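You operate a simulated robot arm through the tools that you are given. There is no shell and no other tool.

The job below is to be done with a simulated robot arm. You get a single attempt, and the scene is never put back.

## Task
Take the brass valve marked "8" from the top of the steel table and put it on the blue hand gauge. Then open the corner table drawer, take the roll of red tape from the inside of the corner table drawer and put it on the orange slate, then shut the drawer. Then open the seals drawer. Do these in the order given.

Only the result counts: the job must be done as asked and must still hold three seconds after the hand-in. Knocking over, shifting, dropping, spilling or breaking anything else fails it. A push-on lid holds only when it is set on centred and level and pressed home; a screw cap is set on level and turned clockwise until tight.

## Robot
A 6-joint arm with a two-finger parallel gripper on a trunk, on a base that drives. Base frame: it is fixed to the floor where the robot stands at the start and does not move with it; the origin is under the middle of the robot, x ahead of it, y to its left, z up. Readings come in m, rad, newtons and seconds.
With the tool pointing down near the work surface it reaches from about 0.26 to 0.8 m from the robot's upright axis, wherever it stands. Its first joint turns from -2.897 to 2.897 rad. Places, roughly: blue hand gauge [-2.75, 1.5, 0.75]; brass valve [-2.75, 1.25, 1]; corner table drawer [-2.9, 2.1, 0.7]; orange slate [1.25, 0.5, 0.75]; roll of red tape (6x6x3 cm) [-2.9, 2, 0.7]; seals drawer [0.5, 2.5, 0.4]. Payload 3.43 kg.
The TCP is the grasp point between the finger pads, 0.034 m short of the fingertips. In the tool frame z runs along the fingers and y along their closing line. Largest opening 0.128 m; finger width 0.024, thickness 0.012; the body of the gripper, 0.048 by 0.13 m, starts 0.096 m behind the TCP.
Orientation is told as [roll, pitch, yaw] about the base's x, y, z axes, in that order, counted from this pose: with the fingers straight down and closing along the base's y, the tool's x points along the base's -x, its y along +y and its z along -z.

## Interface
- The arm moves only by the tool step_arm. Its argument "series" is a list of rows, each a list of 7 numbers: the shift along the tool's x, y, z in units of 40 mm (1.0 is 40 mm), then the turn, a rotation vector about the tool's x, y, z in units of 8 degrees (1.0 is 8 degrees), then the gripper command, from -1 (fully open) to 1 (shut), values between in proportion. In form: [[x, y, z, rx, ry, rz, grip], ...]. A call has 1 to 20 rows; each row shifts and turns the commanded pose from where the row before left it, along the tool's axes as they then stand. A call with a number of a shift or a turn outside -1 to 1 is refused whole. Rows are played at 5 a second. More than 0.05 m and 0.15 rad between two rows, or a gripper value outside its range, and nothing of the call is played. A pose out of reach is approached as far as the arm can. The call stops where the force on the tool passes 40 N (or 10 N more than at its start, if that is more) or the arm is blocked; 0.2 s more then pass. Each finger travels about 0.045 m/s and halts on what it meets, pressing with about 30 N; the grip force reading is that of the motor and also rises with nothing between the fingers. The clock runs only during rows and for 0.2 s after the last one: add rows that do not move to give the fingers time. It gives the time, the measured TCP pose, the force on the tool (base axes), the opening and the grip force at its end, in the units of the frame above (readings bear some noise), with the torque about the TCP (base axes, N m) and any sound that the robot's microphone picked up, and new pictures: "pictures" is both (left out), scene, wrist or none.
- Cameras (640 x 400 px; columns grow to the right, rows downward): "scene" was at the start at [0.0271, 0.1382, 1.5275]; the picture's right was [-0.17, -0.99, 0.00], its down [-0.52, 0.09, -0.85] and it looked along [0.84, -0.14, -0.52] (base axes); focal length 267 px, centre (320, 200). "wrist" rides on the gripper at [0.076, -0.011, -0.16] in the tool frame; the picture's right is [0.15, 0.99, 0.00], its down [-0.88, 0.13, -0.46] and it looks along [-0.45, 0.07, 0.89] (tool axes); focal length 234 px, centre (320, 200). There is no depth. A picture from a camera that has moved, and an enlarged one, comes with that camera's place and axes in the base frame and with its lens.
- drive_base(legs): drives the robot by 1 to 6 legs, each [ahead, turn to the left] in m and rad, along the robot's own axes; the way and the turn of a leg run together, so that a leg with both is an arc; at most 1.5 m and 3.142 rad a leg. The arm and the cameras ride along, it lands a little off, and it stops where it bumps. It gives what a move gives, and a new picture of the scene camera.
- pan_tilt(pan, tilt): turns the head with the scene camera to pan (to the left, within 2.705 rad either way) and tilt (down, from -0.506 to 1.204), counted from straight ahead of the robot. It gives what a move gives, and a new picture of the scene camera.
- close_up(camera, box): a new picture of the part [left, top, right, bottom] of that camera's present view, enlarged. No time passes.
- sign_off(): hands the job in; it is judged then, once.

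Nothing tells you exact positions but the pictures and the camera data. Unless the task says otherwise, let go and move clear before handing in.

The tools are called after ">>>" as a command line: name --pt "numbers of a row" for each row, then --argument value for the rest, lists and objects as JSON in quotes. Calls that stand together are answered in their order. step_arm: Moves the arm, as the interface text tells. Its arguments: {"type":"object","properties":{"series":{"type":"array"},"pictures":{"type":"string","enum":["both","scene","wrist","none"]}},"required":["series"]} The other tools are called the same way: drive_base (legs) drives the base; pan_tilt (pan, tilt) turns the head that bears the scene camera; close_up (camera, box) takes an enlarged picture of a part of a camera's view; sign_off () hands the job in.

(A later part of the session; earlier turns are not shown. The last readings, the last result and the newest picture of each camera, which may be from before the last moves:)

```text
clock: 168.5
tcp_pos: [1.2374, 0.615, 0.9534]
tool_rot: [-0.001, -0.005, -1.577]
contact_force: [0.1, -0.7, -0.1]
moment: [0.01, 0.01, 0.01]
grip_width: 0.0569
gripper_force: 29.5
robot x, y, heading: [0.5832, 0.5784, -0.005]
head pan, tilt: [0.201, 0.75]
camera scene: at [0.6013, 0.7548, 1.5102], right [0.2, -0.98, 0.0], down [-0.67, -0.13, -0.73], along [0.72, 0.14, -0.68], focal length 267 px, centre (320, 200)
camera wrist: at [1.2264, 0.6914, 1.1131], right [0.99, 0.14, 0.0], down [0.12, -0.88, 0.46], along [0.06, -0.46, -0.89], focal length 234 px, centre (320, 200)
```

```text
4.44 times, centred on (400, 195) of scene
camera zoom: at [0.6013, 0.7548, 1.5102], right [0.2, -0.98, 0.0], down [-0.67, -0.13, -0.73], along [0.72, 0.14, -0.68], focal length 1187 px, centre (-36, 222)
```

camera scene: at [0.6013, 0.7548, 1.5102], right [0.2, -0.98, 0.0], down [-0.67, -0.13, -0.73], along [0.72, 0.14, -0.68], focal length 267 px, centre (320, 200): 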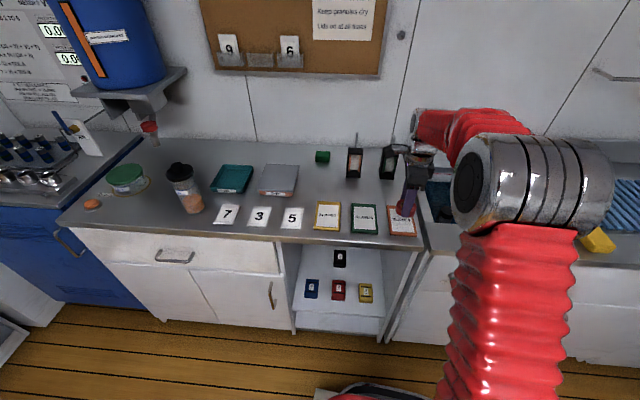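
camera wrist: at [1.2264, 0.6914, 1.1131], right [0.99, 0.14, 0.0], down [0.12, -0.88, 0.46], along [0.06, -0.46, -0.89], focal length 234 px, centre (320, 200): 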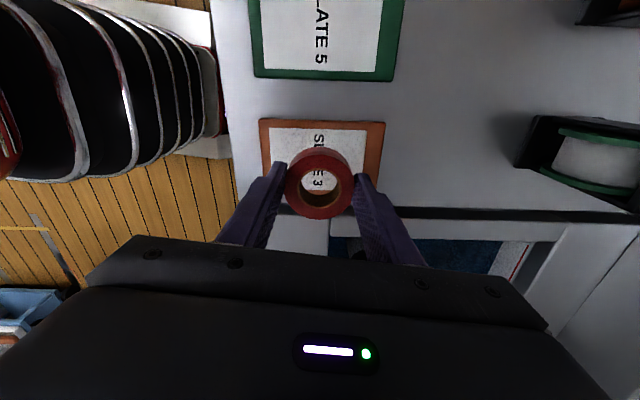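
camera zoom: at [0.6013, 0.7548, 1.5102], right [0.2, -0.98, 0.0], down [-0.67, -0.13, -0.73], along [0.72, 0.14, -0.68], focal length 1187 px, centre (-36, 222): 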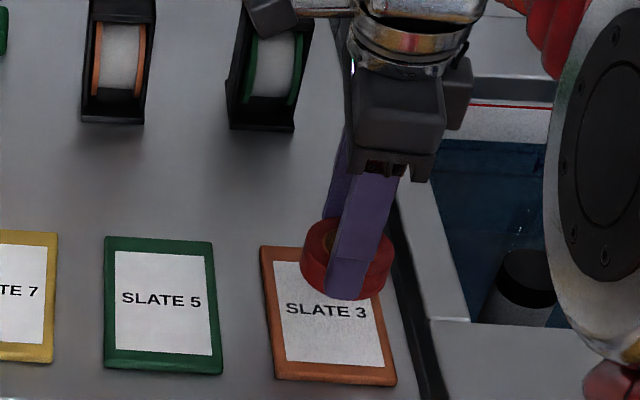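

The tape is right over the slate's middle. I'll lower in small steps till contact.

>>> step_arm --pt "0.04 -0.04 0.25 0 0 0 1" --pt "0 0 0.25 0 0 0 1" --pt "0 0 0 0 0 0 1" --pictures "none"

>>> step_arm --pt "0 0 0.07 0 0 0 1" --pt "0 0 0 0 0 0 1" --pictures "none"

>>> step_arm --pt "0 0 0.07 0 0 0 1" --pt "0 0 0 0 0 0 1" --pictures "none"

>>> close_up --camera "scene" --box '[370, 170, 440, 240]'

```text
clock: 169.3
tcp_pos: [1.2352, 0.6168, 0.934]
tool_rot: [-0.003, -0.006, -1.578]
contact_force: [0.6, -0.9, -0.9]
moment: [-0.02, -0.02, -0.01]
grip_width: 0.057
gripper_force: 30.1
robot x, y, heading: [0.5818, 0.5834, -0.007]
head pan, tilt: [0.201, 0.75]
```

```text
clock: 169.9
tcp_pos: [1.2357, 0.6151, 0.9296]
tool_rot: [-0.002, -0.005, -1.577]
contact_force: [-0.6, -0.5, -0.8]
moment: [0.0, 0.0, 0.0]
grip_width: 0.0572
gripper_force: 30.2
robot x, y, heading: [0.5837, 0.5804, 0.005]
head pan, tilt: [0.201, 0.75]
```

```text
clock: 170.5
tcp_pos: [1.2356, 0.6143, 0.9282]
tool_rot: [-0.001, -0.007, -1.577]
contact_force: [1.3, 0.1, -0.5]
moment: [0.03, -0.03, 0.0]
grip_width: 0.0574
gripper_force: 30.1
robot x, y, heading: [0.5775, 0.5824, -0.001]
head pan, tilt: [0.201, 0.75]
```

```text
5.71 times, centred on (405, 205) of scene
camera zoom: at [0.6013, 0.7548, 1.5102], right [0.2, -0.98, 0.0], down [-0.67, -0.13, -0.73], along [0.72, 0.14, -0.68], focal length 1526 px, centre (-166, 171)
```

zoom: 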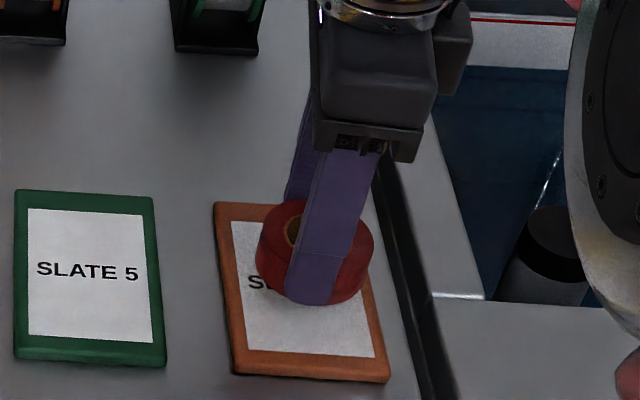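

>>> step_arm --pt "0.1 0 0.07 0 0 0 1" --pt "0 0 0 0 0 0 1" --pictures "none"

>>> step_arm --pt "0 0 0.06 0 0 0 1" --pt "0 0 0 0 0 0 1" --pictures "none"

>>> close_up --camera "scene" --box '[370, 170, 440, 240]'

>>> close_up --camera "wrist" --box '[200, 60, 440, 240]'

```text
clock: 171.1
tcp_pos: [1.2356, 0.62, 0.926]
tool_rot: [0.001, -0.006, -1.579]
contact_force: [-0.5, 0.7, 0.0]
moment: [0.01, 0.01, 0.02]
grip_width: 0.0573
gripper_force: 30.1
robot x, y, heading: [0.5804, 0.5796, -0.008]
head pan, tilt: [0.201, 0.75]
```

```text
clock: 171.7
tcp_pos: [1.2355, 0.6201, 0.9237]
tool_rot: [0.0, -0.004, -1.577]
contact_force: [-0.5, -1.0, -0.5]
moment: [0.01, 0.0, 0.04]
grip_width: 0.0573
gripper_force: 29.9
robot x, y, heading: [0.5795, 0.5818, -0.001]
head pan, tilt: [0.201, 0.75]
```

```text
5.71 times, centred on (405, 205) of scene
camera zoom: at [0.6013, 0.7548, 1.5102], right [0.2, -0.98, 0.0], down [-0.67, -0.13, -0.73], along [0.72, 0.14, -0.68], focal length 1526 px, centre (-166, 171)
```

zoom: 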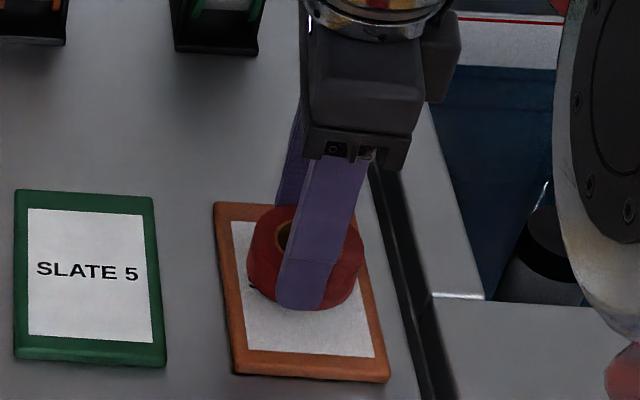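

```text
2.22 times, centred on (320, 150) of wrist
camera zoom: at [1.2248, 0.6962, 1.0827], right [0.99, 0.14, 0.0], down [0.12, -0.88, 0.46], along [0.06, -0.46, -0.89], focal length 520 px, centre (320, 311)
```

zoom: 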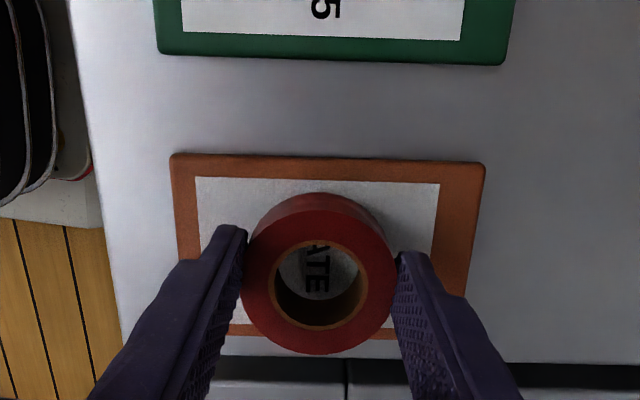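

>>> step_arm --pt "0 0 0.06 0 0 0 1" --pt "0 0 0 0 0 0 1" --pictures "none"

>>> step_arm --pt "0 0 0.06 0 0 0 1" --pt "0 0 0 0 0 0 1" --pictures "none"

>>> step_arm --pt "0 0 0.06 0 0 0 1" --pt "0 0 0 0 0 0 1" --pictures "none"

>>> close_up --camera "scene" --box '[370, 170, 440, 240]'

```text
clock: 172.3
tcp_pos: [1.2352, 0.6198, 0.9213]
tool_rot: [0.001, -0.005, -1.578]
contact_force: [0.0, 0.1, -1.2]
moment: [-0.03, 0.03, 0.03]
grip_width: 0.0571
gripper_force: 30.2
robot x, y, heading: [0.5793, 0.5793, -0.002]
head pan, tilt: [0.201, 0.75]
```

```text
clock: 172.9
tcp_pos: [1.2359, 0.6198, 0.9179]
tool_rot: [-0.002, -0.007, -1.577]
contact_force: [-0.6, 0.2, -0.9]
moment: [0.0, -0.05, 0.01]
grip_width: 0.0572
gripper_force: 30.0
robot x, y, heading: [0.5811, 0.5868, -0.003]
head pan, tilt: [0.201, 0.75]
```

```text
clock: 173.5
tcp_pos: [1.2343, 0.6199, 0.9164]
tool_rot: [-0.002, -0.007, -1.578]
contact_force: [-0.6, -0.1, -0.2]
moment: [-0.01, -0.02, 0.01]
grip_width: 0.0571
gripper_force: 29.9
robot x, y, heading: [0.5774, 0.5802, -0.005]
head pan, tilt: [0.201, 0.75]
```

```text
5.71 times, centred on (405, 205) of scene
camera zoom: at [0.6013, 0.7548, 1.5102], right [0.2, -0.98, 0.0], down [-0.67, -0.13, -0.73], along [0.72, 0.14, -0.68], focal length 1526 px, centre (-166, 171)
```

zoom: 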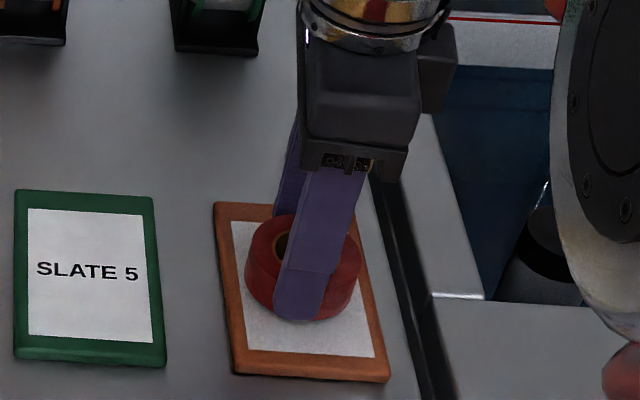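

>>> step_arm --pt "0 0 0.04 0 0 0 1" --pt "0 0 0 0 0 0 1" --pictures "none"

>>> step_arm --pt "0 0 0.04 0 0 0 1" --pt "0 0 0 0 0 0 1" --pictures "none"

>>> step_arm --pt "0 0 0.04 0 0 0 1" --pt "0 0 0 0 0 0 1" --pictures "none"

>>> close_up --camera "scene" --box '[370, 170, 440, 240]'

```text
clock: 174.1
tcp_pos: [1.2343, 0.6196, 0.9137]
tool_rot: [-0.001, -0.004, -1.579]
contact_force: [0.1, 0.0, -0.3]
moment: [-0.04, -0.02, 0.01]
grip_width: 0.057
gripper_force: 29.5
robot x, y, heading: [0.5827, 0.5828, -0.006]
head pan, tilt: [0.201, 0.75]
```

```text
clock: 174.7
tcp_pos: [1.2343, 0.6197, 0.9131]
tool_rot: [0.0, -0.005, -1.577]
contact_force: [-0.1, -0.1, -1.1]
moment: [0.0, 0.0, -0.05]
grip_width: 0.0571
gripper_force: 29.2
robot x, y, heading: [0.5784, 0.5808, -0.005]
head pan, tilt: [0.201, 0.75]
```

```text
clock: 175.3
tcp_pos: [1.2355, 0.6193, 0.912]
tool_rot: [0.0, -0.004, -1.577]
contact_force: [-0.4, -0.7, 2.5]
moment: [-0.03, -0.02, 0.0]
grip_width: 0.057
gripper_force: 29.7
robot x, y, heading: [0.5819, 0.5798, -0.005]
head pan, tilt: [0.201, 0.75]
```

```text
5.71 times, centred on (405, 205) of scene
camera zoom: at [0.6012, 0.7548, 1.5102], right [0.2, -0.98, 0.0], down [-0.67, -0.13, -0.73], along [0.72, 0.14, -0.68], focal length 1526 px, centre (-166, 171)
```

zoom: 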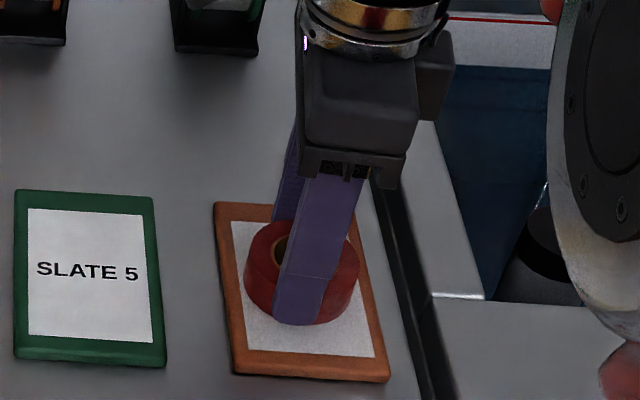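

Contact with the slate is made. I'll open the fingers and check.

>>> step_arm --pt "0 0 0 0 0 0 0.0" --pt "0 0 0 0 0 0 -0.15" --pt "0 0 0 0 0 0 -0.15" --pt "0 0 0 0 0 0 -0.15" --pictures "wrist"

>>> close_up --camera "scene" --box '[370, 170, 440, 240]'

```text
clock: 176.3
tcp_pos: [1.2348, 0.6194, 0.9112]
tool_rot: [0.0, -0.006, -1.578]
contact_force: [-0.5, 0.0, 0.6]
moment: [-0.02, 0.01, 0.01]
grip_width: 0.0737
gripper_force: 0.1
robot x, y, heading: [0.5847, 0.5799, -0.003]
head pan, tilt: [0.201, 0.75]
camera wrist: at [1.224, 0.6961, 1.0713], right [0.99, 0.14, 0.0], down [0.12, -0.88, 0.46], along [0.06, -0.46, -0.89], focal length 234 px, centre (320, 200)
```

wrist: 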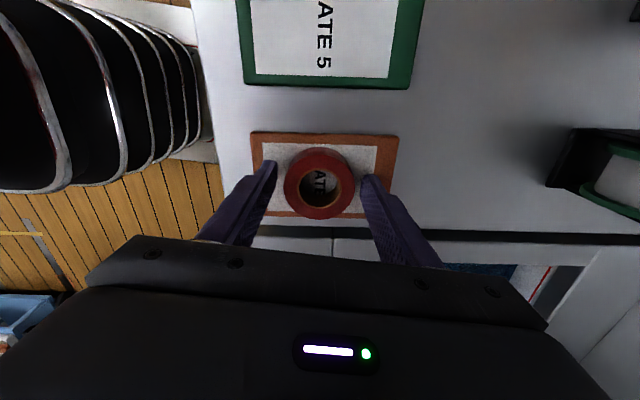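

```text
5.71 times, centred on (405, 205) of scene
camera zoom: at [0.6013, 0.7548, 1.5102], right [0.2, -0.98, 0.0], down [-0.67, -0.13, -0.73], along [0.72, 0.14, -0.68], focal length 1526 px, centre (-166, 171)
```

zoom: 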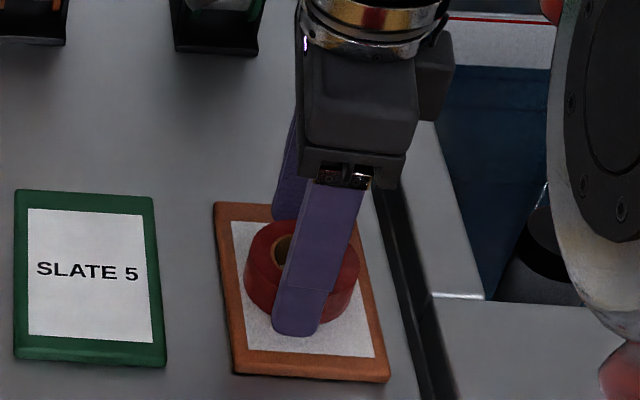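

The tape lies on the slate. I'll lift straight up and pull the arm back to a travel pose.

>>> step_arm --pt "0 0 -0.4 0 0 0 -0.15" --pt "0 0 -0.9 0 0 0 -0.15" --pt "0 0 -0.9 0 0 0 -0.15" --pt "0 0 -0.9 0 0 0 -0.15" --pt "0 0 -0.9 0 0 0 -0.15" --pt "0 0 -0.9 0 0 0 -0.15" --pt "0 0 -0.9 0 0 0 -0.15" --pt "-0.4 -0.9 0 0 0 0 0" --pt "-0.4 -0.9 0 0 0 0 0" --pt "-0.4 -0.9 0 0 0 0 0" --pt "-0.4 -0.9 0 0 0 0 0" --pt "-0.4 -0.9 0 0 0 0 0" --pt "-0.4 -0.9 0 0 0 0 0" --pt "-0.4 -0.9 0 0 0 0 0" --pt "0 0 0 0 0 0 0"

>>> close_up --camera "scene" --box '[300, 140, 460, 260]'

>>> pan_tilt --pan 1.2 --tilt 0.6

```text
clock: 179.5
tcp_pos: [0.9818, 0.5089, 1.1453]
tool_rot: [0.0, -0.006, -1.578]
contact_force: [0.3, -0.6, -0.3]
moment: [0.01, 0.0, -0.01]
grip_width: 0.0638
gripper_force: 0.0
robot x, y, heading: [0.5822, 0.5824, -0.004]
head pan, tilt: [0.201, 0.75]
camera scene: at [0.6009, 0.7548, 1.5102], right [0.2, -0.98, 0.0], down [-0.67, -0.13, -0.73], along [0.72, 0.14, -0.68], focal length 267 px, centre (320, 200)
camera wrist: at [0.9707, 0.5863, 1.304], right [0.99, 0.14, 0.0], down [0.12, -0.88, 0.46], along [0.06, -0.46, -0.89], focal length 234 px, centre (320, 200)
```

scene: 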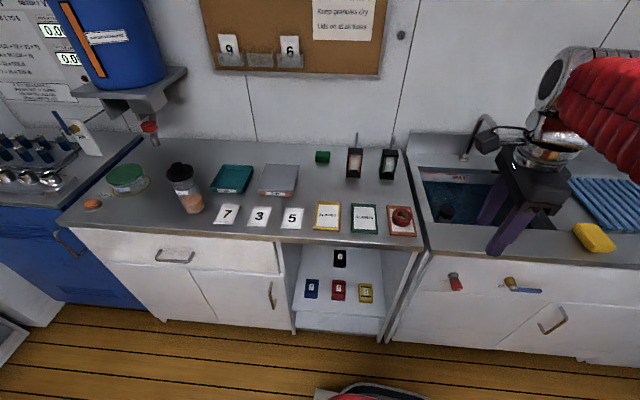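
wrist: 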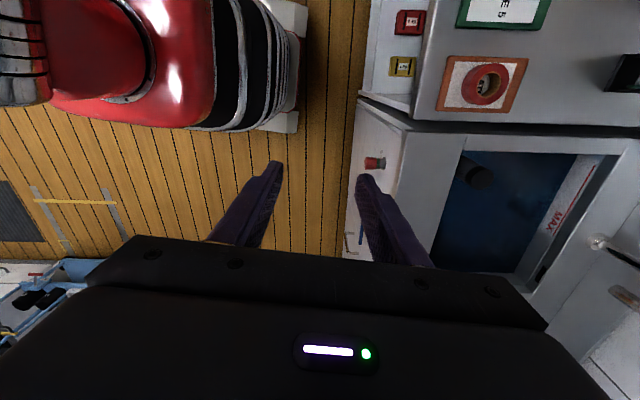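

```text
3.33 times, centred on (380, 200) of scene
camera zoom: at [0.6009, 0.7548, 1.5102], right [0.2, -0.98, 0.0], down [-0.67, -0.13, -0.73], along [0.72, 0.14, -0.68], focal length 890 px, centre (120, 200)
```

zoom: 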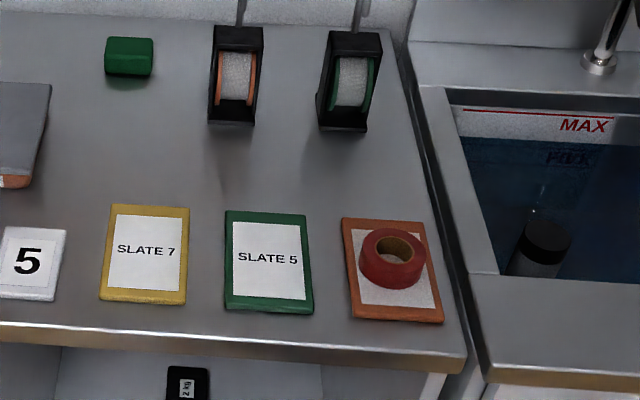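

```text
clock: 180.8
tcp_pos: [0.9822, 0.51, 1.1443]
tool_rot: [-0.001, -0.005, -1.577]
contact_force: [-0.3, -0.5, 0.6]
moment: [-0.03, -0.01, 0.03]
grip_width: 0.0638
gripper_force: 0.0
robot x, y, heading: [0.58, 0.5802, -0.001]
head pan, tilt: [1.201, 0.6]
camera scene: at [0.5518, 0.8207, 1.5231], right [0.93, -0.36, 0.0], down [-0.21, -0.53, -0.82], along [0.3, 0.77, -0.57], focal length 267 px, centre (320, 200)
```

scene: 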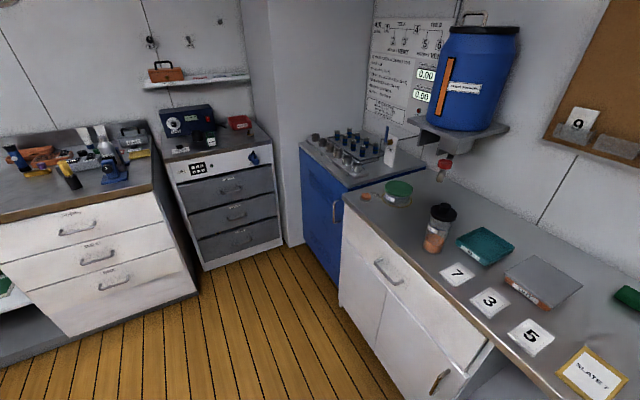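

Tape placed well on the orange slate. Before leaving, I'll read the drawer labels over here.

>>> close_up --camera "scene" --box '[160, 130, 300, 280]'

>>> close_up --camera "scene" --box '[0, 190, 200, 340]'

```text
2.67 times, centred on (230, 205) of scene
camera zoom: at [0.5518, 0.8207, 1.5231], right [0.93, -0.36, 0.0], down [-0.21, -0.53, -0.82], along [0.3, 0.77, -0.57], focal length 712 px, centre (560, 187)
```

zoom: 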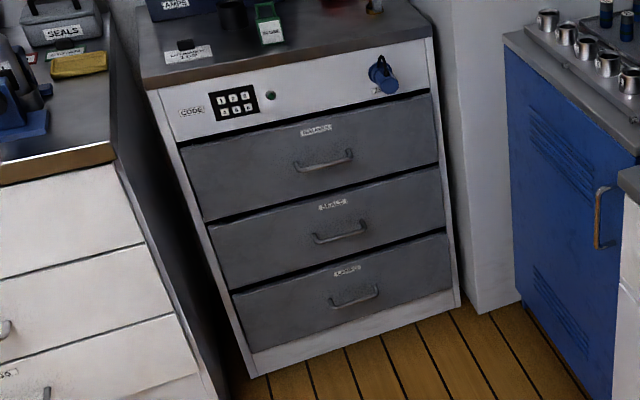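

```text
2.67 times, centred on (100, 265) of scene
camera zoom: at [0.5518, 0.8207, 1.5231], right [0.93, -0.36, 0.0], down [-0.21, -0.53, -0.82], along [0.3, 0.77, -0.57], focal length 712 px, centre (907, 27)
```

zoom: 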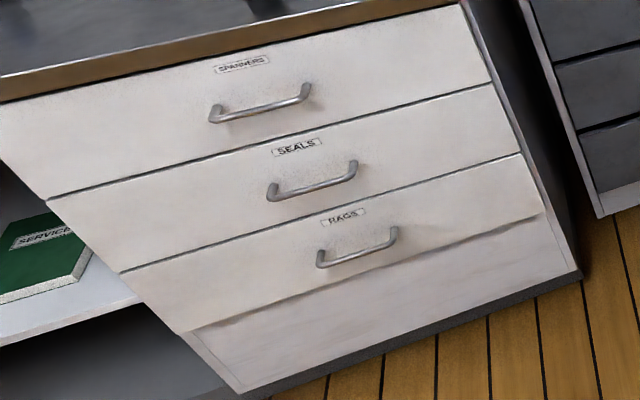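

>>> close_up --camera "scene" --box '[215, 170, 260, 240]'

>>> close_up --camera "scene" --box '[55, 205, 140, 275]'

```text
5.71 times, centred on (238, 205) of scene
camera zoom: at [0.5518, 0.8207, 1.5231], right [0.93, -0.36, 0.0], down [-0.21, -0.53, -0.82], along [0.3, 0.77, -0.57], focal length 1526 px, centre (791, 171)
```

zoom: 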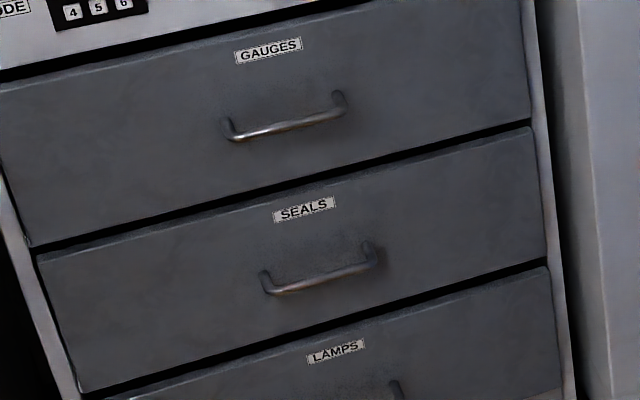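

```text
5.71 times, centred on (98, 240) of scene
camera zoom: at [0.5518, 0.8207, 1.5231], right [0.93, -0.36, 0.0], down [-0.21, -0.53, -0.82], along [0.3, 0.77, -0.57], focal length 1526 px, centre (1591, -29)
```

zoom: 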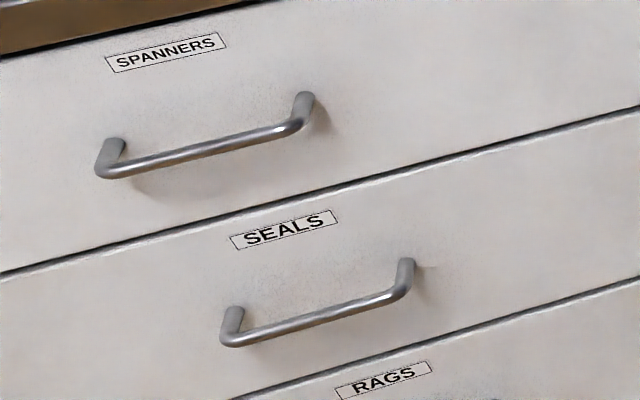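

There are two SEALS drawers; the one matching the given place (0.5, 2.5, 0.4) is the middle drawer of the grey cabinet (its handle is near x 0.55, z 0.4), while the white one is at x≈−0.1, z≈0.6. First I must go back and shut the corner table drawer.

>>> drive_base --legs '[[-0.45, 0], [0, 1.4]]'

>>> drive_base --legs '[[0, 1.4]]'

>>> pan_tilt --pan 0.0 --tilt 0.5

```text
clock: 189.3
tcp_pos: [0.2559, 0.9689, 1.1448]
tool_rot: [-0.001, -0.005, -0.182]
contact_force: [-0.3, 0.6, 0.3]
moment: [-0.03, 0.02, 0.01]
grip_width: 0.0643
gripper_force: 0.1
robot x, y, heading: [0.1461, 0.5809, 1.395]
head pan, tilt: [1.201, 0.6]
camera scene: at [-0.0987, 0.5953, 1.5231], right [0.52, 0.86, 0.0], down [0.48, -0.29, -0.83], along [-0.71, 0.43, -0.56], focal length 267 px, centre (320, 200)
```

scene: 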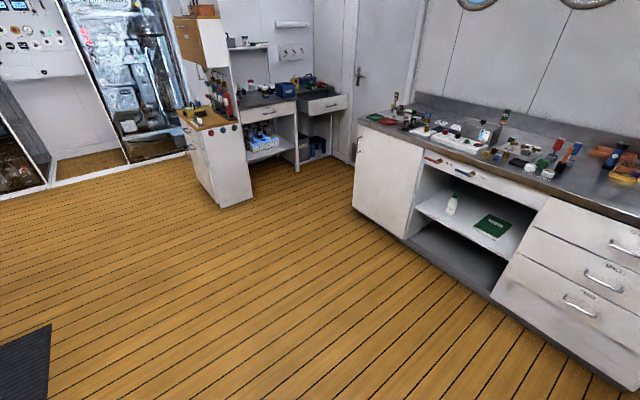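

```text
clock: 194.7
tcp_pos: [-0.2229, 0.7555, 1.1443]
tool_rot: [-0.001, -0.006, 1.228]
contact_force: [-0.7, -0.1, 0.4]
moment: [-0.01, -0.04, -0.01]
grip_width: 0.0643
gripper_force: 0.1
robot x, y, heading: [0.1532, 0.6093, 2.809]
head pan, tilt: [1.201, 0.6]
camera scene: at [0.0967, 0.3735, 1.5231], right [-0.76, 0.65, 0.0], down [0.37, 0.43, -0.83], along [-0.53, -0.63, -0.56], focal length 267 px, centre (320, 200)
```

scene: 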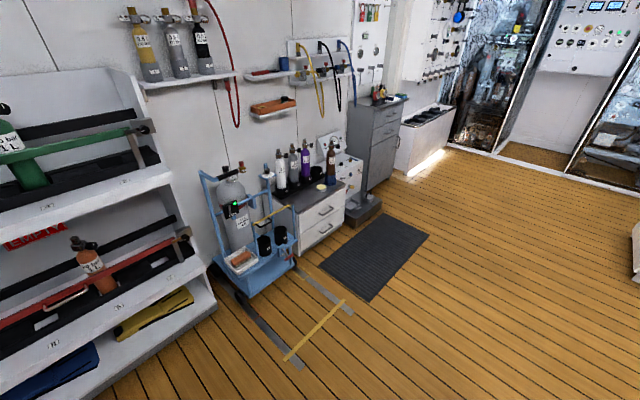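

```text
clock: 196.1
tcp_pos: [-0.2225, 0.7548, 1.146]
tool_rot: [0.002, -0.006, 1.229]
contact_force: [0.8, 0.3, -0.1]
moment: [-0.02, -0.02, -0.03]
grip_width: 0.0643
gripper_force: 0.0
robot x, y, heading: [0.151, 0.6107, 2.808]
head pan, tilt: [0.0, 0.499]
camera scene: at [0.068, 0.4707, 1.5322], right [0.33, 0.94, 0.0], down [0.45, -0.16, -0.88], along [-0.83, 0.29, -0.48], focal length 267 px, centre (320, 200)
```

scene: 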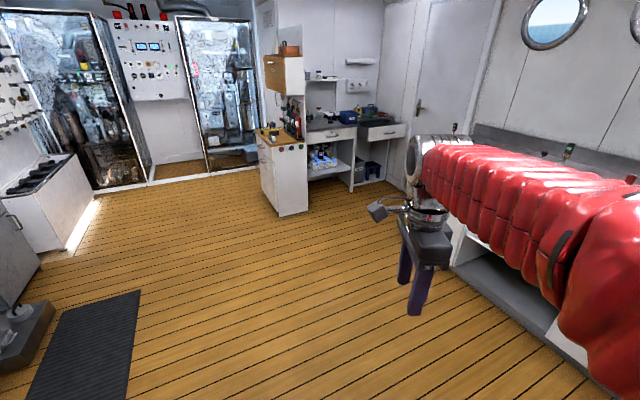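

>>> drive_base --legs '[[1.45, 0.02]]'

```text
clock: 205.5
tcp_pos: [-1.6026, 1.1924, 1.1447]
tool_rot: [0.001, -0.005, 1.265]
contact_force: [-0.1, 0.6, 0.4]
moment: [0.01, -0.02, -0.05]
grip_width: 0.0638
gripper_force: 0.1
robot x, y, heading: [-1.2245, 1.0589, 2.84]
head pan, tilt: [0.0, 0.499]
camera scene: at [-1.3018, 0.9182, 1.5322], right [0.29, 0.96, 0.0], down [0.46, -0.14, -0.88], along [-0.84, 0.26, -0.48], focal length 267 px, centre (320, 200)
```

scene: 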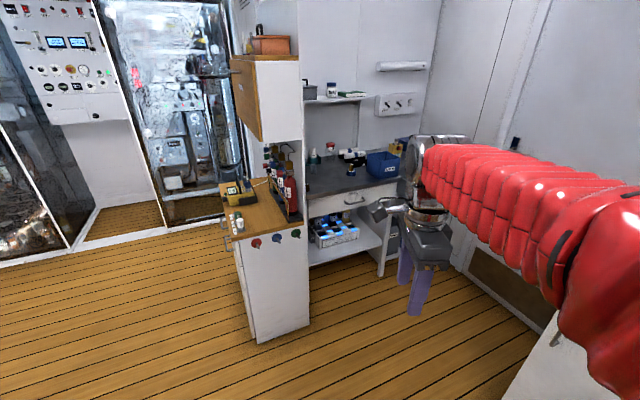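

>>> drive_base --legs '[[0, -0.245], [1.0, 0], [0, 0.535]]'

>>> pan_tilt --pan -0.6 --tilt 0.7

```text
clock: 215.3
tcp_pos: [-2.4708, 1.5747, 1.1456]
tool_rot: [-0.002, -0.004, 1.562]
contact_force: [-0.4, 0.4, 0.0]
moment: [0.03, -0.01, -0.02]
grip_width: 0.0642
gripper_force: 0.1
robot x, y, heading: [-2.0686, 1.569, -3.143]
head pan, tilt: [0.0, 0.499]
camera scene: at [-2.1029, 1.4123, 1.5322], right [0.0, 1.0, 0.0], down [0.48, 0.0, -0.88], along [-0.88, 0.0, -0.48], focal length 267 px, centre (320, 200)
```

scene: 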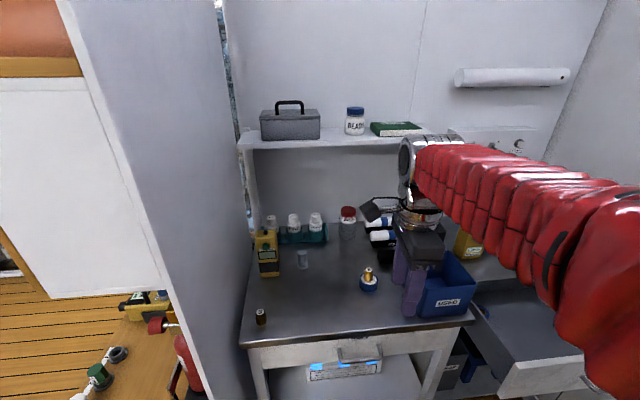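

```text
clock: 216.3
tcp_pos: [-2.4716, 1.5749, 1.1456]
tool_rot: [-0.001, -0.005, 1.565]
contact_force: [-0.5, 0.6, 0.5]
moment: [-0.01, 0.01, 0.0]
grip_width: 0.0638
gripper_force: 0.1
robot x, y, heading: [-2.0654, 1.5699, -3.14]
head pan, tilt: [-0.6, 0.7]
camera scene: at [-2.0821, 1.4603, 1.5145], right [0.56, 0.83, 0.0], down [0.53, -0.36, -0.77], along [-0.63, 0.43, -0.64], focal length 267 px, centre (320, 200)
```

scene: 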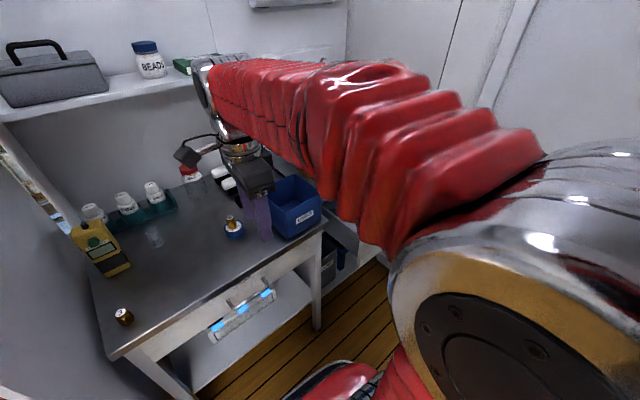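

I'm back in front of the table; the valve still stands on the gauge. I'll creep ahead 10 cm and bring the arm back to the handle side.

>>> drive_base --legs '[[0.1, 0]]'

>>> step_arm --pt "-0.9 -0.25 0 0 0 0 0" --pt "-0.9 -0.25 0 0 0 0 0" --pt "-0.9 -0.25 0 0 0 0 0" --pt "-0.9 -0.25 0 0 0 0 0" --pt "-0.9 -0.25 0 0 0 0 0" --pt "-0.9 -0.25 0 0 0 0 0" --pt "-0.9 -0.25 0 0 0 0 0" --pt "-0.9 -0.25 0 0 0 0 0" --pt "-0.9 -0.25 0 0 0 0 0" --pt "-0.9 -0.25 0 0 0 0 0" --pt "-0.9 -0.25 0 0 0 0 0" --pt "-0.9 -0.25 0 0 0 0 0" --pt "-0.9 -0.25 0 0 0 0 0" --pt "-0.9 -0.25 0 0 0 0 0" --pt "-0.9 -0.25 0 0 0 0 0" --pt "-0.9 -0.25 0 0 0 0 0" --pt "-0.9 -0.25 0 0 0 0 0" --pt "0 0 0 0 0 0 0"

```text
clock: 217.6
tcp_pos: [-2.5707, 1.573, 1.1455]
tool_rot: [-0.001, -0.004, 1.567]
contact_force: [0.6, 0.2, 0.4]
moment: [-0.02, 0.03, 0.03]
grip_width: 0.0643
gripper_force: 0.1
robot x, y, heading: [-2.1701, 1.5694, -3.14]
head pan, tilt: [-0.6, 0.7]
camera scene: at [-2.1812, 1.4603, 1.5145], right [0.56, 0.83, 0.0], down [0.53, -0.36, -0.76], along [-0.63, 0.43, -0.64], focal length 267 px, centre (320, 200)
```

scene: 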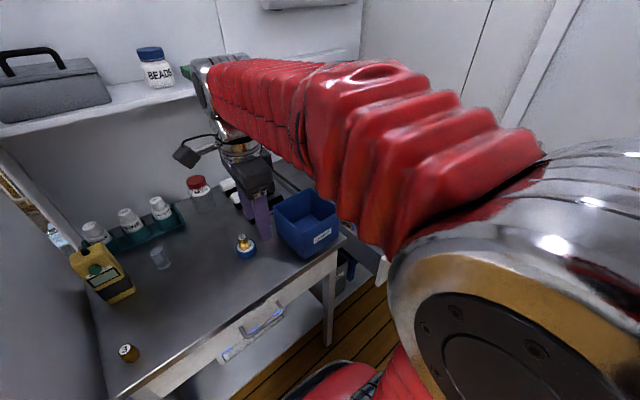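

```text
clock: 221.3
tcp_pos: [-2.3992, 2.1846, 1.1508]
tool_rot: [-0.002, -0.006, 1.566]
contact_force: [0.2, -0.3, 0.0]
moment: [0.01, 0.03, 0.0]
grip_width: 0.0638
gripper_force: 0.0
robot x, y, heading: [-2.1686, 1.5683, -3.14]
head pan, tilt: [-0.6, 0.7]
camera scene: at [-2.1811, 1.4604, 1.5145], right [0.56, 0.83, 0.0], down [0.53, -0.36, -0.76], along [-0.63, 0.43, -0.64], focal length 267 px, centre (320, 200)
camera wrist: at [-2.3885, 2.1087, 1.3104], right [-0.99, -0.14, 0.0], down [-0.13, 0.88, 0.46], along [-0.06, 0.46, -0.89], focal length 234 px, centre (320, 200)
```

scene: 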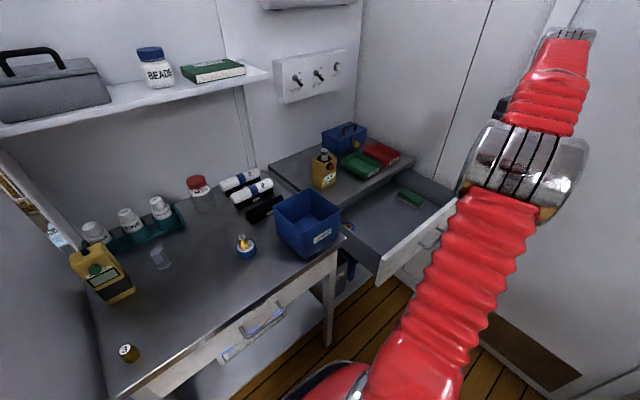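
wrist: 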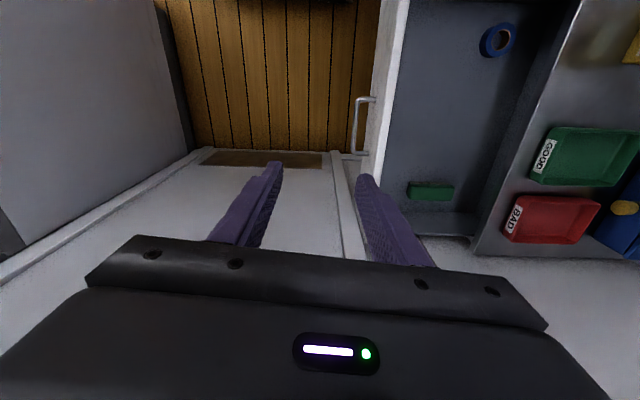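

The open drawer's bar is at (−2.483, 2.190), matching my estimate. I'll align with the drawer, tilt the tool forward and come down in front of the bar.

>>> step_arm --pt "0 0 0 0 0 -0.88 0.2" --pt "0 0 0 -1 0 0 0.2" --pt "0 0 0 -1 0 0 0.2" --pt "0 0 0 -1 0 0 0.2" --pt "0 0 0 -1 0 0 0.2" --pt "0 0 0 -1 0 0 0.2" --pt "0 0 0 -1 0 0 0.2" --pt "0 0 0 -1 0 0 0.2" --pt "0 0 0 -1 0 0 0.2" --pt "0 0 0 -1 0 0 0.2" --pt "0 0 0 0 0 0 0.2" --pictures "none"

>>> step_arm --pt "-0.036 -0.878 0.28 0 0 0 0.3" --pt "-0.036 -0.878 0.28 0 0 0 0.3" --pt "-0.036 -0.878 0.28 0 0 0 0.3" --pt "-0.036 -0.878 0.28 0 0 0 0.3" --pt "-0.036 -0.878 0.28 0 0 0 0.3" --pt "-0.036 -0.878 0.28 0 0 0 0.3" --pt "-0.036 -0.878 0.28 0 0 0 0.3" --pt "-0.036 -0.878 0.28 0 0 0 0.3" --pt "-0.036 -0.878 0.28 0 0 0 0.3" --pt "-0.036 -0.878 0.28 0 0 0 0.3" --pt "0 0 0 0 0 0 0.3"

>>> close_up --camera "wrist" --box '[200, 60, 480, 235]'

```text
clock: 223.8
tcp_pos: [-2.3975, 2.185, 1.1494]
tool_rot: [1.258, -0.004, 1.689]
contact_force: [0.6, -0.9, -0.4]
moment: [-0.01, -0.01, 0.03]
grip_width: 0.0512
gripper_force: 0.1
robot x, y, heading: [-2.1688, 1.5687, -3.144]
head pan, tilt: [-0.6, 0.7]
```

```text
clock: 226.2
tcp_pos: [-2.3945, 2.2004, 0.7817]
tool_rot: [1.255, -0.005, 1.69]
contact_force: [-0.3, -0.1, 0.7]
moment: [-0.02, 0.02, 0.02]
grip_width: 0.0447
gripper_force: 0.0
robot x, y, heading: [-2.1666, 1.574, -3.142]
head pan, tilt: [-0.6, 0.7]
camera scene: at [-2.1809, 1.4604, 1.5145], right [0.56, 0.83, 0.0], down [0.53, -0.36, -0.76], along [-0.63, 0.43, -0.64], focal length 267 px, centre (320, 200)
camera wrist: at [-2.2323, 2.1437, 0.8199], right [-0.29, -0.19, 0.94], down [0.29, 0.92, 0.27], along [-0.91, 0.35, -0.21], focal length 234 px, centre (320, 200)
```

scene: 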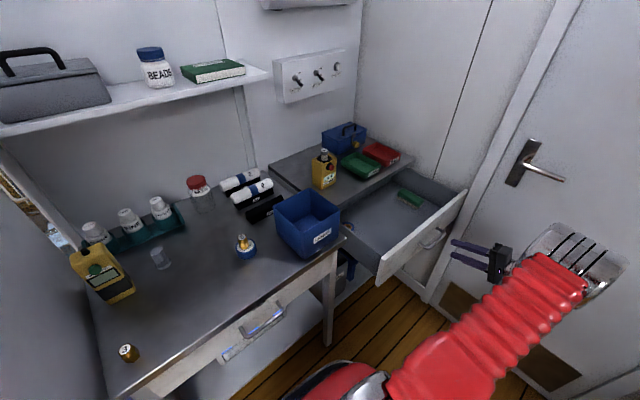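
wrist: 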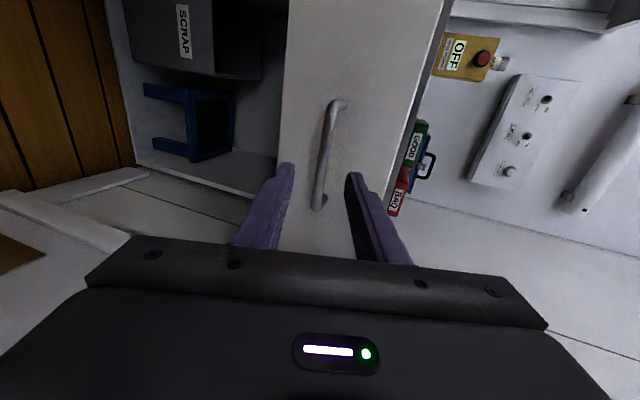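

```text
2.29 times, centred on (340, 148) of wrist
camera zoom: at [-2.2323, 2.1437, 0.8199], right [-0.29, -0.19, 0.94], down [0.29, 0.92, 0.27], along [-0.91, 0.35, -0.21], focal length 535 px, centre (274, 320)
```

zoom: 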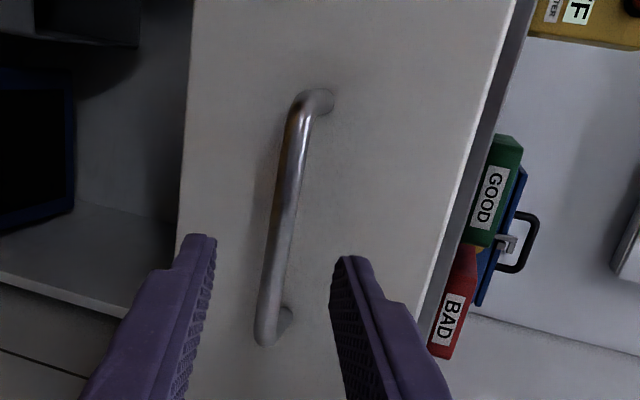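

>>> step_arm --pt "0 0 0.64 0 0 0 0.3" --pt "0 0 0.64 0 0 0 0.3" --pt "0 0 0.64 0 0 0 0.3" --pt "0 0 0 0 0 0 0.3" --pt "0 0 0 0 0 0 0.9" --pt "0 0 0 0 0 0 0.9" --pt "0 0 0 0 0 0 0.9" --pt "0 0 0 0 0 0 0.9" --pictures "wrist"

```text
clock: 227.9
tcp_pos: [-2.47, 2.1902, 0.7589]
tool_rot: [1.255, -0.005, 1.69]
contact_force: [-0.6, -2.1, 15.0]
moment: [-0.25, 0.15, 0.22]
grip_width: 0.0148
gripper_force: 7.8
robot x, y, heading: [-2.1711, 1.572, -3.137]
head pan, tilt: [-0.6, 0.7]
camera wrist: at [-2.3066, 2.1341, 0.7973], right [-0.29, -0.19, 0.94], down [0.29, 0.92, 0.27], along [-0.91, 0.35, -0.21], focal length 234 px, centre (320, 200)
```

wrist: 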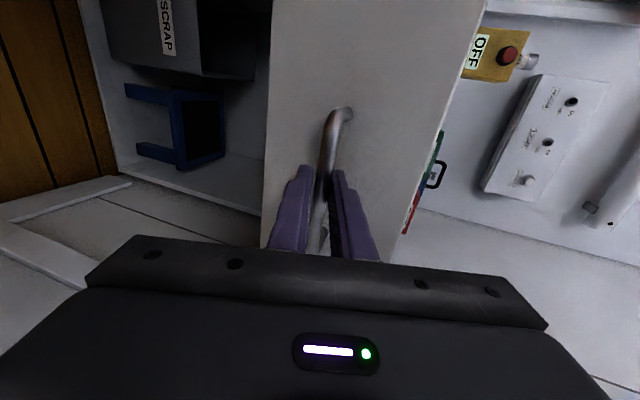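

>>> step_arm --pt "0 0.06 0 0 0 0 1" --pt "0 0 0 0 0 0 1" --pt "0 0.046 0.143 0 0 0 1" --pt "0 0.046 0.143 0 0 0 1" --pt "0 0.046 0.143 0 0 0 1" --pt "0 0.046 0.143 0 0 0 1" --pt "0 0.046 0.143 0 0 0 1" --pt "0 0.046 0.143 0 0 0 1" --pt "0 0.046 0.143 0 0 0 1" --pt "0 0.046 0.143 0 0 0 1" --pt "0 0.046 0.143 0 0 0 1" --pt "0 0.046 0.143 0 0 0 1" --pt "0 0.046 0.143 0 0 0 1" --pt "0 0.046 0.143 0 0 0 1" --pt "0 0.046 0.143 0 0 0 1" --pt "0 0.046 0.143 0 0 0 1" --pt "0 0.046 0.143 0 0 0 1" --pt "0 0.046 0.143 0 0 0 1" --pt "0 0.046 0.143 0 0 0 1" --pt "0 0.046 0.143 0 0 0 1" --pictures "scene"

```text
clock: 232.2
tcp_pos: [-2.5776, 2.1793, 0.7605]
tool_rot: [1.255, -0.008, 1.689]
contact_force: [0.1, -4.0, 28.2]
moment: [-0.24, 0.25, -0.85]
grip_width: 0.0118
gripper_force: 45.6
robot x, y, heading: [-2.1696, 1.5714, -3.14]
head pan, tilt: [-0.6, 0.7]
camera scene: at [-2.1805, 1.4598, 1.5144], right [0.56, 0.83, 0.0], down [0.53, -0.36, -0.77], along [-0.63, 0.43, -0.64], focal length 267 px, centre (320, 200)
```

scene: 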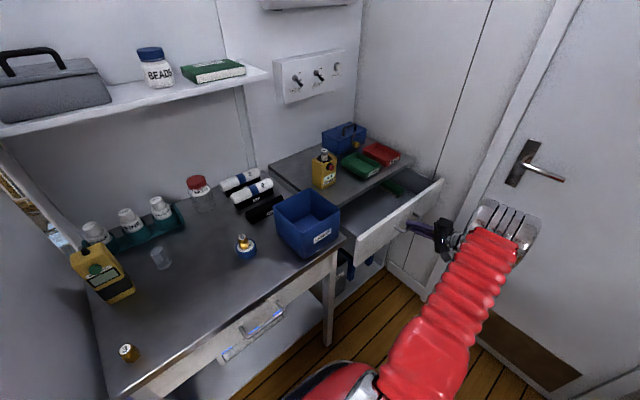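

It's sliding shut. I'll relieve the vertical load and continue.

>>> step_arm --pt "0 0.1 -0.03 0 0 0 1" --pt "0 0 0 0 0 0 1" --pictures "none"

>>> step_arm --pt "0 0.046 0.143 0 0 0 1" --pt "0 0.046 0.143 0 0 0 1" --pt "0 0.046 0.143 0 0 0 1" --pt "0 0.046 0.143 0 0 0 1" --pt "0 0.046 0.143 0 0 0 1" --pt "0 0.046 0.143 0 0 0 1" --pt "0 0.046 0.143 0 0 0 1" --pt "0 0.046 0.143 0 0 0 1" --pt "0 0.046 0.143 0 0 0 1" --pt "0 0.046 0.143 0 0 0 1" --pt "0 0.046 0.143 0 0 0 1" --pt "0 0.046 0.143 0 0 0 1" --pt "0 0.046 0.143 0 0 0 1" --pt "0 0.046 0.143 0 0 0 1" --pt "0 0.046 0.143 0 0 0 1" --pt "0 0.046 0.143 0 0 0 1" --pt "0 0.046 0.143 0 0 0 1" --pt "0 0.046 0.143 0 0 0 1" --pictures "none"

```text
clock: 232.8
tcp_pos: [-2.5769, 2.1802, 0.7595]
tool_rot: [1.253, 0.0, 1.687]
contact_force: [-1.2, 4.1, -7.3]
moment: [0.24, -0.12, -0.54]
grip_width: 0.0119
gripper_force: 45.0
robot x, y, heading: [-2.1676, 1.5709, -3.142]
head pan, tilt: [-0.6, 0.7]
```

```text
clock: 234.2
tcp_pos: [-2.612, 2.1756, 0.7606]
tool_rot: [1.249, -0.004, 1.684]
contact_force: [-0.6, 5.7, -8.4]
moment: [0.03, -0.13, -0.33]
grip_width: 0.0118
gripper_force: 45.1
robot x, y, heading: [-2.1729, 1.572, -3.14]
head pan, tilt: [-0.6, 0.7]
stopped in row 7: the force on the tool passed its limit at 41 N (the readings are from after the stop); the commanded pose is now the measured one
```

>>> step_arm --pt "0 0.01 0.107 0 0 0 1" --pt "0 0.035 0.107 0 0 0 1" --pt "0 0.035 0.107 0 0 0 1" --pt "0 0.035 0.107 0 0 0 1" --pt "0 0.035 0.107 0 0 0 1" --pt "0 0.035 0.107 0 0 0 1" --pt "0 0.035 0.107 0 0 0 1" --pt "0 0.035 0.107 0 0 0 1" --pt "0 0.035 0.107 0 0 0 1" --pt "0 0.035 0.107 0 0 0 1" --pt "0 0.035 0.107 0 0 0 1" --pt "0 0.035 0.107 0 0 0 1" --pt "0 0.035 0.107 0 0 0 1" --pt "0 0.035 0.107 0 0 0 1" --pt "0 0.035 0.107 0 0 0 1" --pt "0 0.035 0.107 0 0 0 1" --pt "0 0.035 0.107 0 0 0 1" --pt "0 0.035 0.107 0 0 0 1" --pt "0 0.035 0.107 0 0 0 1" --pt "0 0.035 0.107 0 0 0 1" --pictures "none"

>>> step_arm --pt "0 0.035 0.107 0 0 0 1" --pt "0 0.035 0.107 0 0 0 1" --pt "0 0.035 0.107 0 0 0 1" --pt "0 0.035 0.107 0 0 0 1" --pt "0 0.035 0.107 0 0 0 1" --pt "0 0.035 0.107 0 0 0 1" --pt "0 0.035 0.107 0 0 0 1" --pt "0 0.035 0.107 0 0 0 1" --pt "0 0.035 0.107 0 0 0 1" --pt "0 0.035 0.107 0 0 0 1" --pt "0 0.035 0.107 0 0 0 1" --pt "0 0.035 0.107 0 0 0 1" --pictures "scene"

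```text
clock: 238.4
tcp_pos: [-2.7009, 2.1666, 0.7601]
tool_rot: [1.251, -0.005, 1.686]
contact_force: [-2.7, 27.2, -2.9]
moment: [0.08, 0.03, -0.95]
grip_width: 0.0117
gripper_force: 44.9
robot x, y, heading: [-2.1698, 1.5683, -3.138]
head pan, tilt: [-0.6, 0.7]
```

```text
clock: 240.8
tcp_pos: [-2.7462, 2.1583, 0.7588]
tool_rot: [1.248, -0.002, 1.687]
contact_force: [9.7, -4.6, 4.4]
moment: [0.1, 0.06, -0.28]
grip_width: 0.0119
gripper_force: 44.9
robot x, y, heading: [-2.1691, 1.5701, -3.137]
head pan, tilt: [-0.6, 0.7]
stopped in row 11: the force on the tool passed its limit at 80 N (the readings are from after the stop); the commanded pose is now the measured one
camera scene: at [-2.1806, 1.4603, 1.5145], right [0.56, 0.83, 0.0], down [0.53, -0.36, -0.76], along [-0.63, 0.43, -0.64], focal length 267 px, centre (320, 200)
```

scene: 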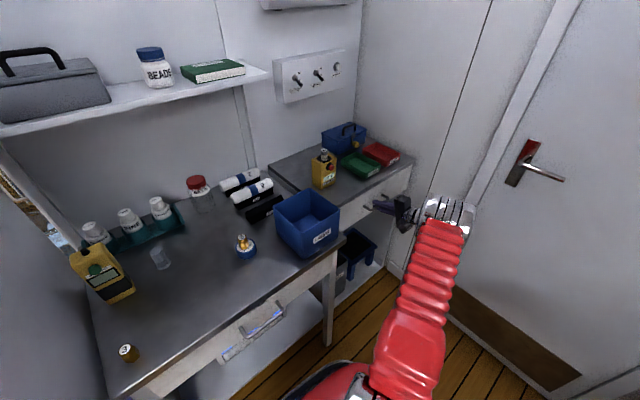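

The drawer hit its closed stop. I'll check it.

>>> close_up --camera "scene" --box '[320, 140, 440, 260]'

>>> step_arm --pt "0 0 0 0 0 0 0.3" --pt "0 0 0 0 0 0 0.3" --pt "0 0 0 0 0 0 0.3" --pt "0 0 -0.5 0 0 0 0.3" --pt "0 0 -0.8 0 0 0 0.3" --pt "0 0 -0.8 0 0 0 0.3" --pt "0 0 -0.8 0 0 0 0.3" --pt "0 0 -0.8 0 0 0 0.3" --pt "0 0 -0.8 0 0 0 0.3" --pt "0 0 -0.8 0 0 0 0.3" --pt "0 0 0 0 0 0 0.3"

>>> close_up --camera "scene" --box '[320, 140, 440, 260]'

```text
3.33 times, centred on (380, 200) of scene
camera zoom: at [-2.1806, 1.4603, 1.5145], right [0.56, 0.83, 0.0], down [0.53, -0.36, -0.76], along [-0.63, 0.43, -0.64], focal length 890 px, centre (120, 200)
```

zoom: 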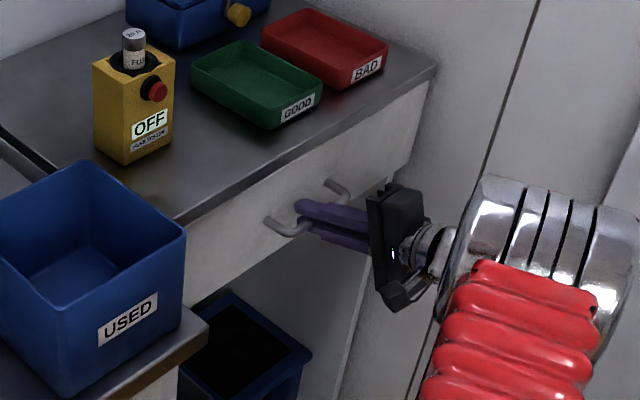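

```text
clock: 243.2
tcp_pos: [-2.5467, 2.1814, 0.8265]
tool_rot: [1.248, -0.001, 1.688]
contact_force: [-1.1, -0.3, 0.5]
moment: [0.0, -0.02, -0.02]
grip_width: 0.0448
gripper_force: 0.0
robot x, y, heading: [-2.1639, 1.5715, -3.139]
head pan, tilt: [-0.6, 0.7]
camera scene: at [-2.1809, 1.4604, 1.5145], right [0.56, 0.83, 0.0], down [0.53, -0.36, -0.76], along [-0.63, 0.43, -0.64], focal length 267 px, centre (320, 200)
camera wrist: at [-2.3844, 2.1235, 0.8659], right [-0.29, -0.18, 0.94], down [0.29, 0.92, 0.27], along [-0.91, 0.35, -0.22], focal length 234 px, centre (320, 200)
```

scene: 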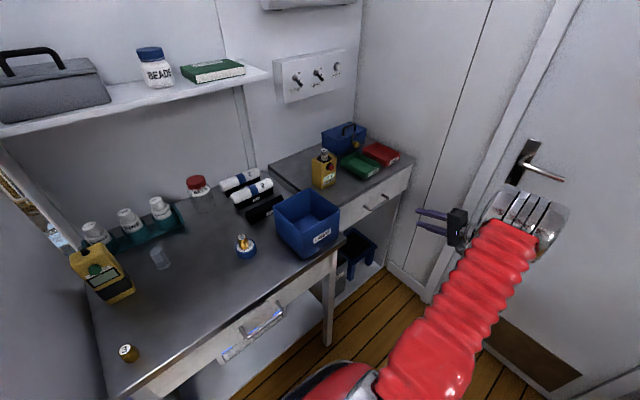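
wrist: 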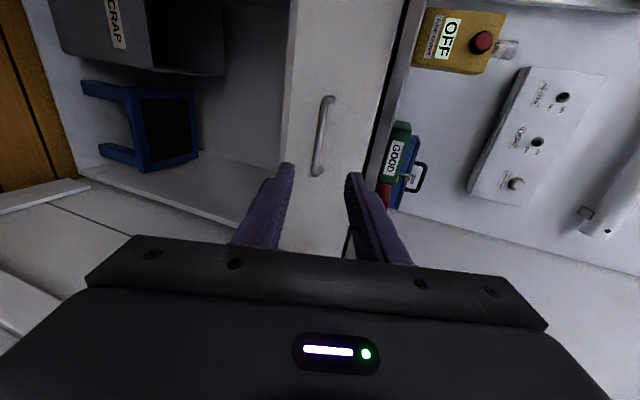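

```text
3.33 times, centred on (380, 200) of scene
camera zoom: at [-2.1809, 1.4604, 1.5145], right [0.56, 0.83, 0.0], down [0.53, -0.36, -0.76], along [-0.63, 0.43, -0.64], focal length 890 px, centre (120, 200)
```

zoom: 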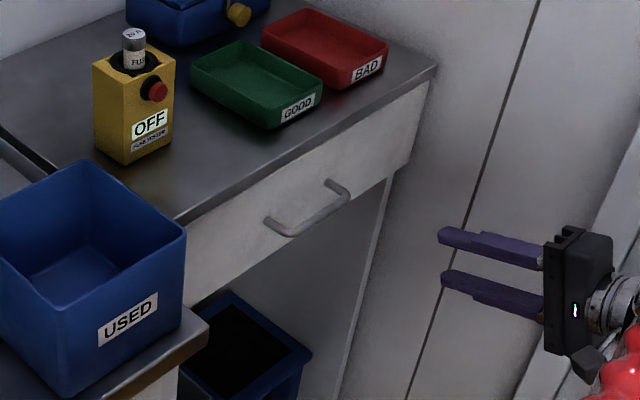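

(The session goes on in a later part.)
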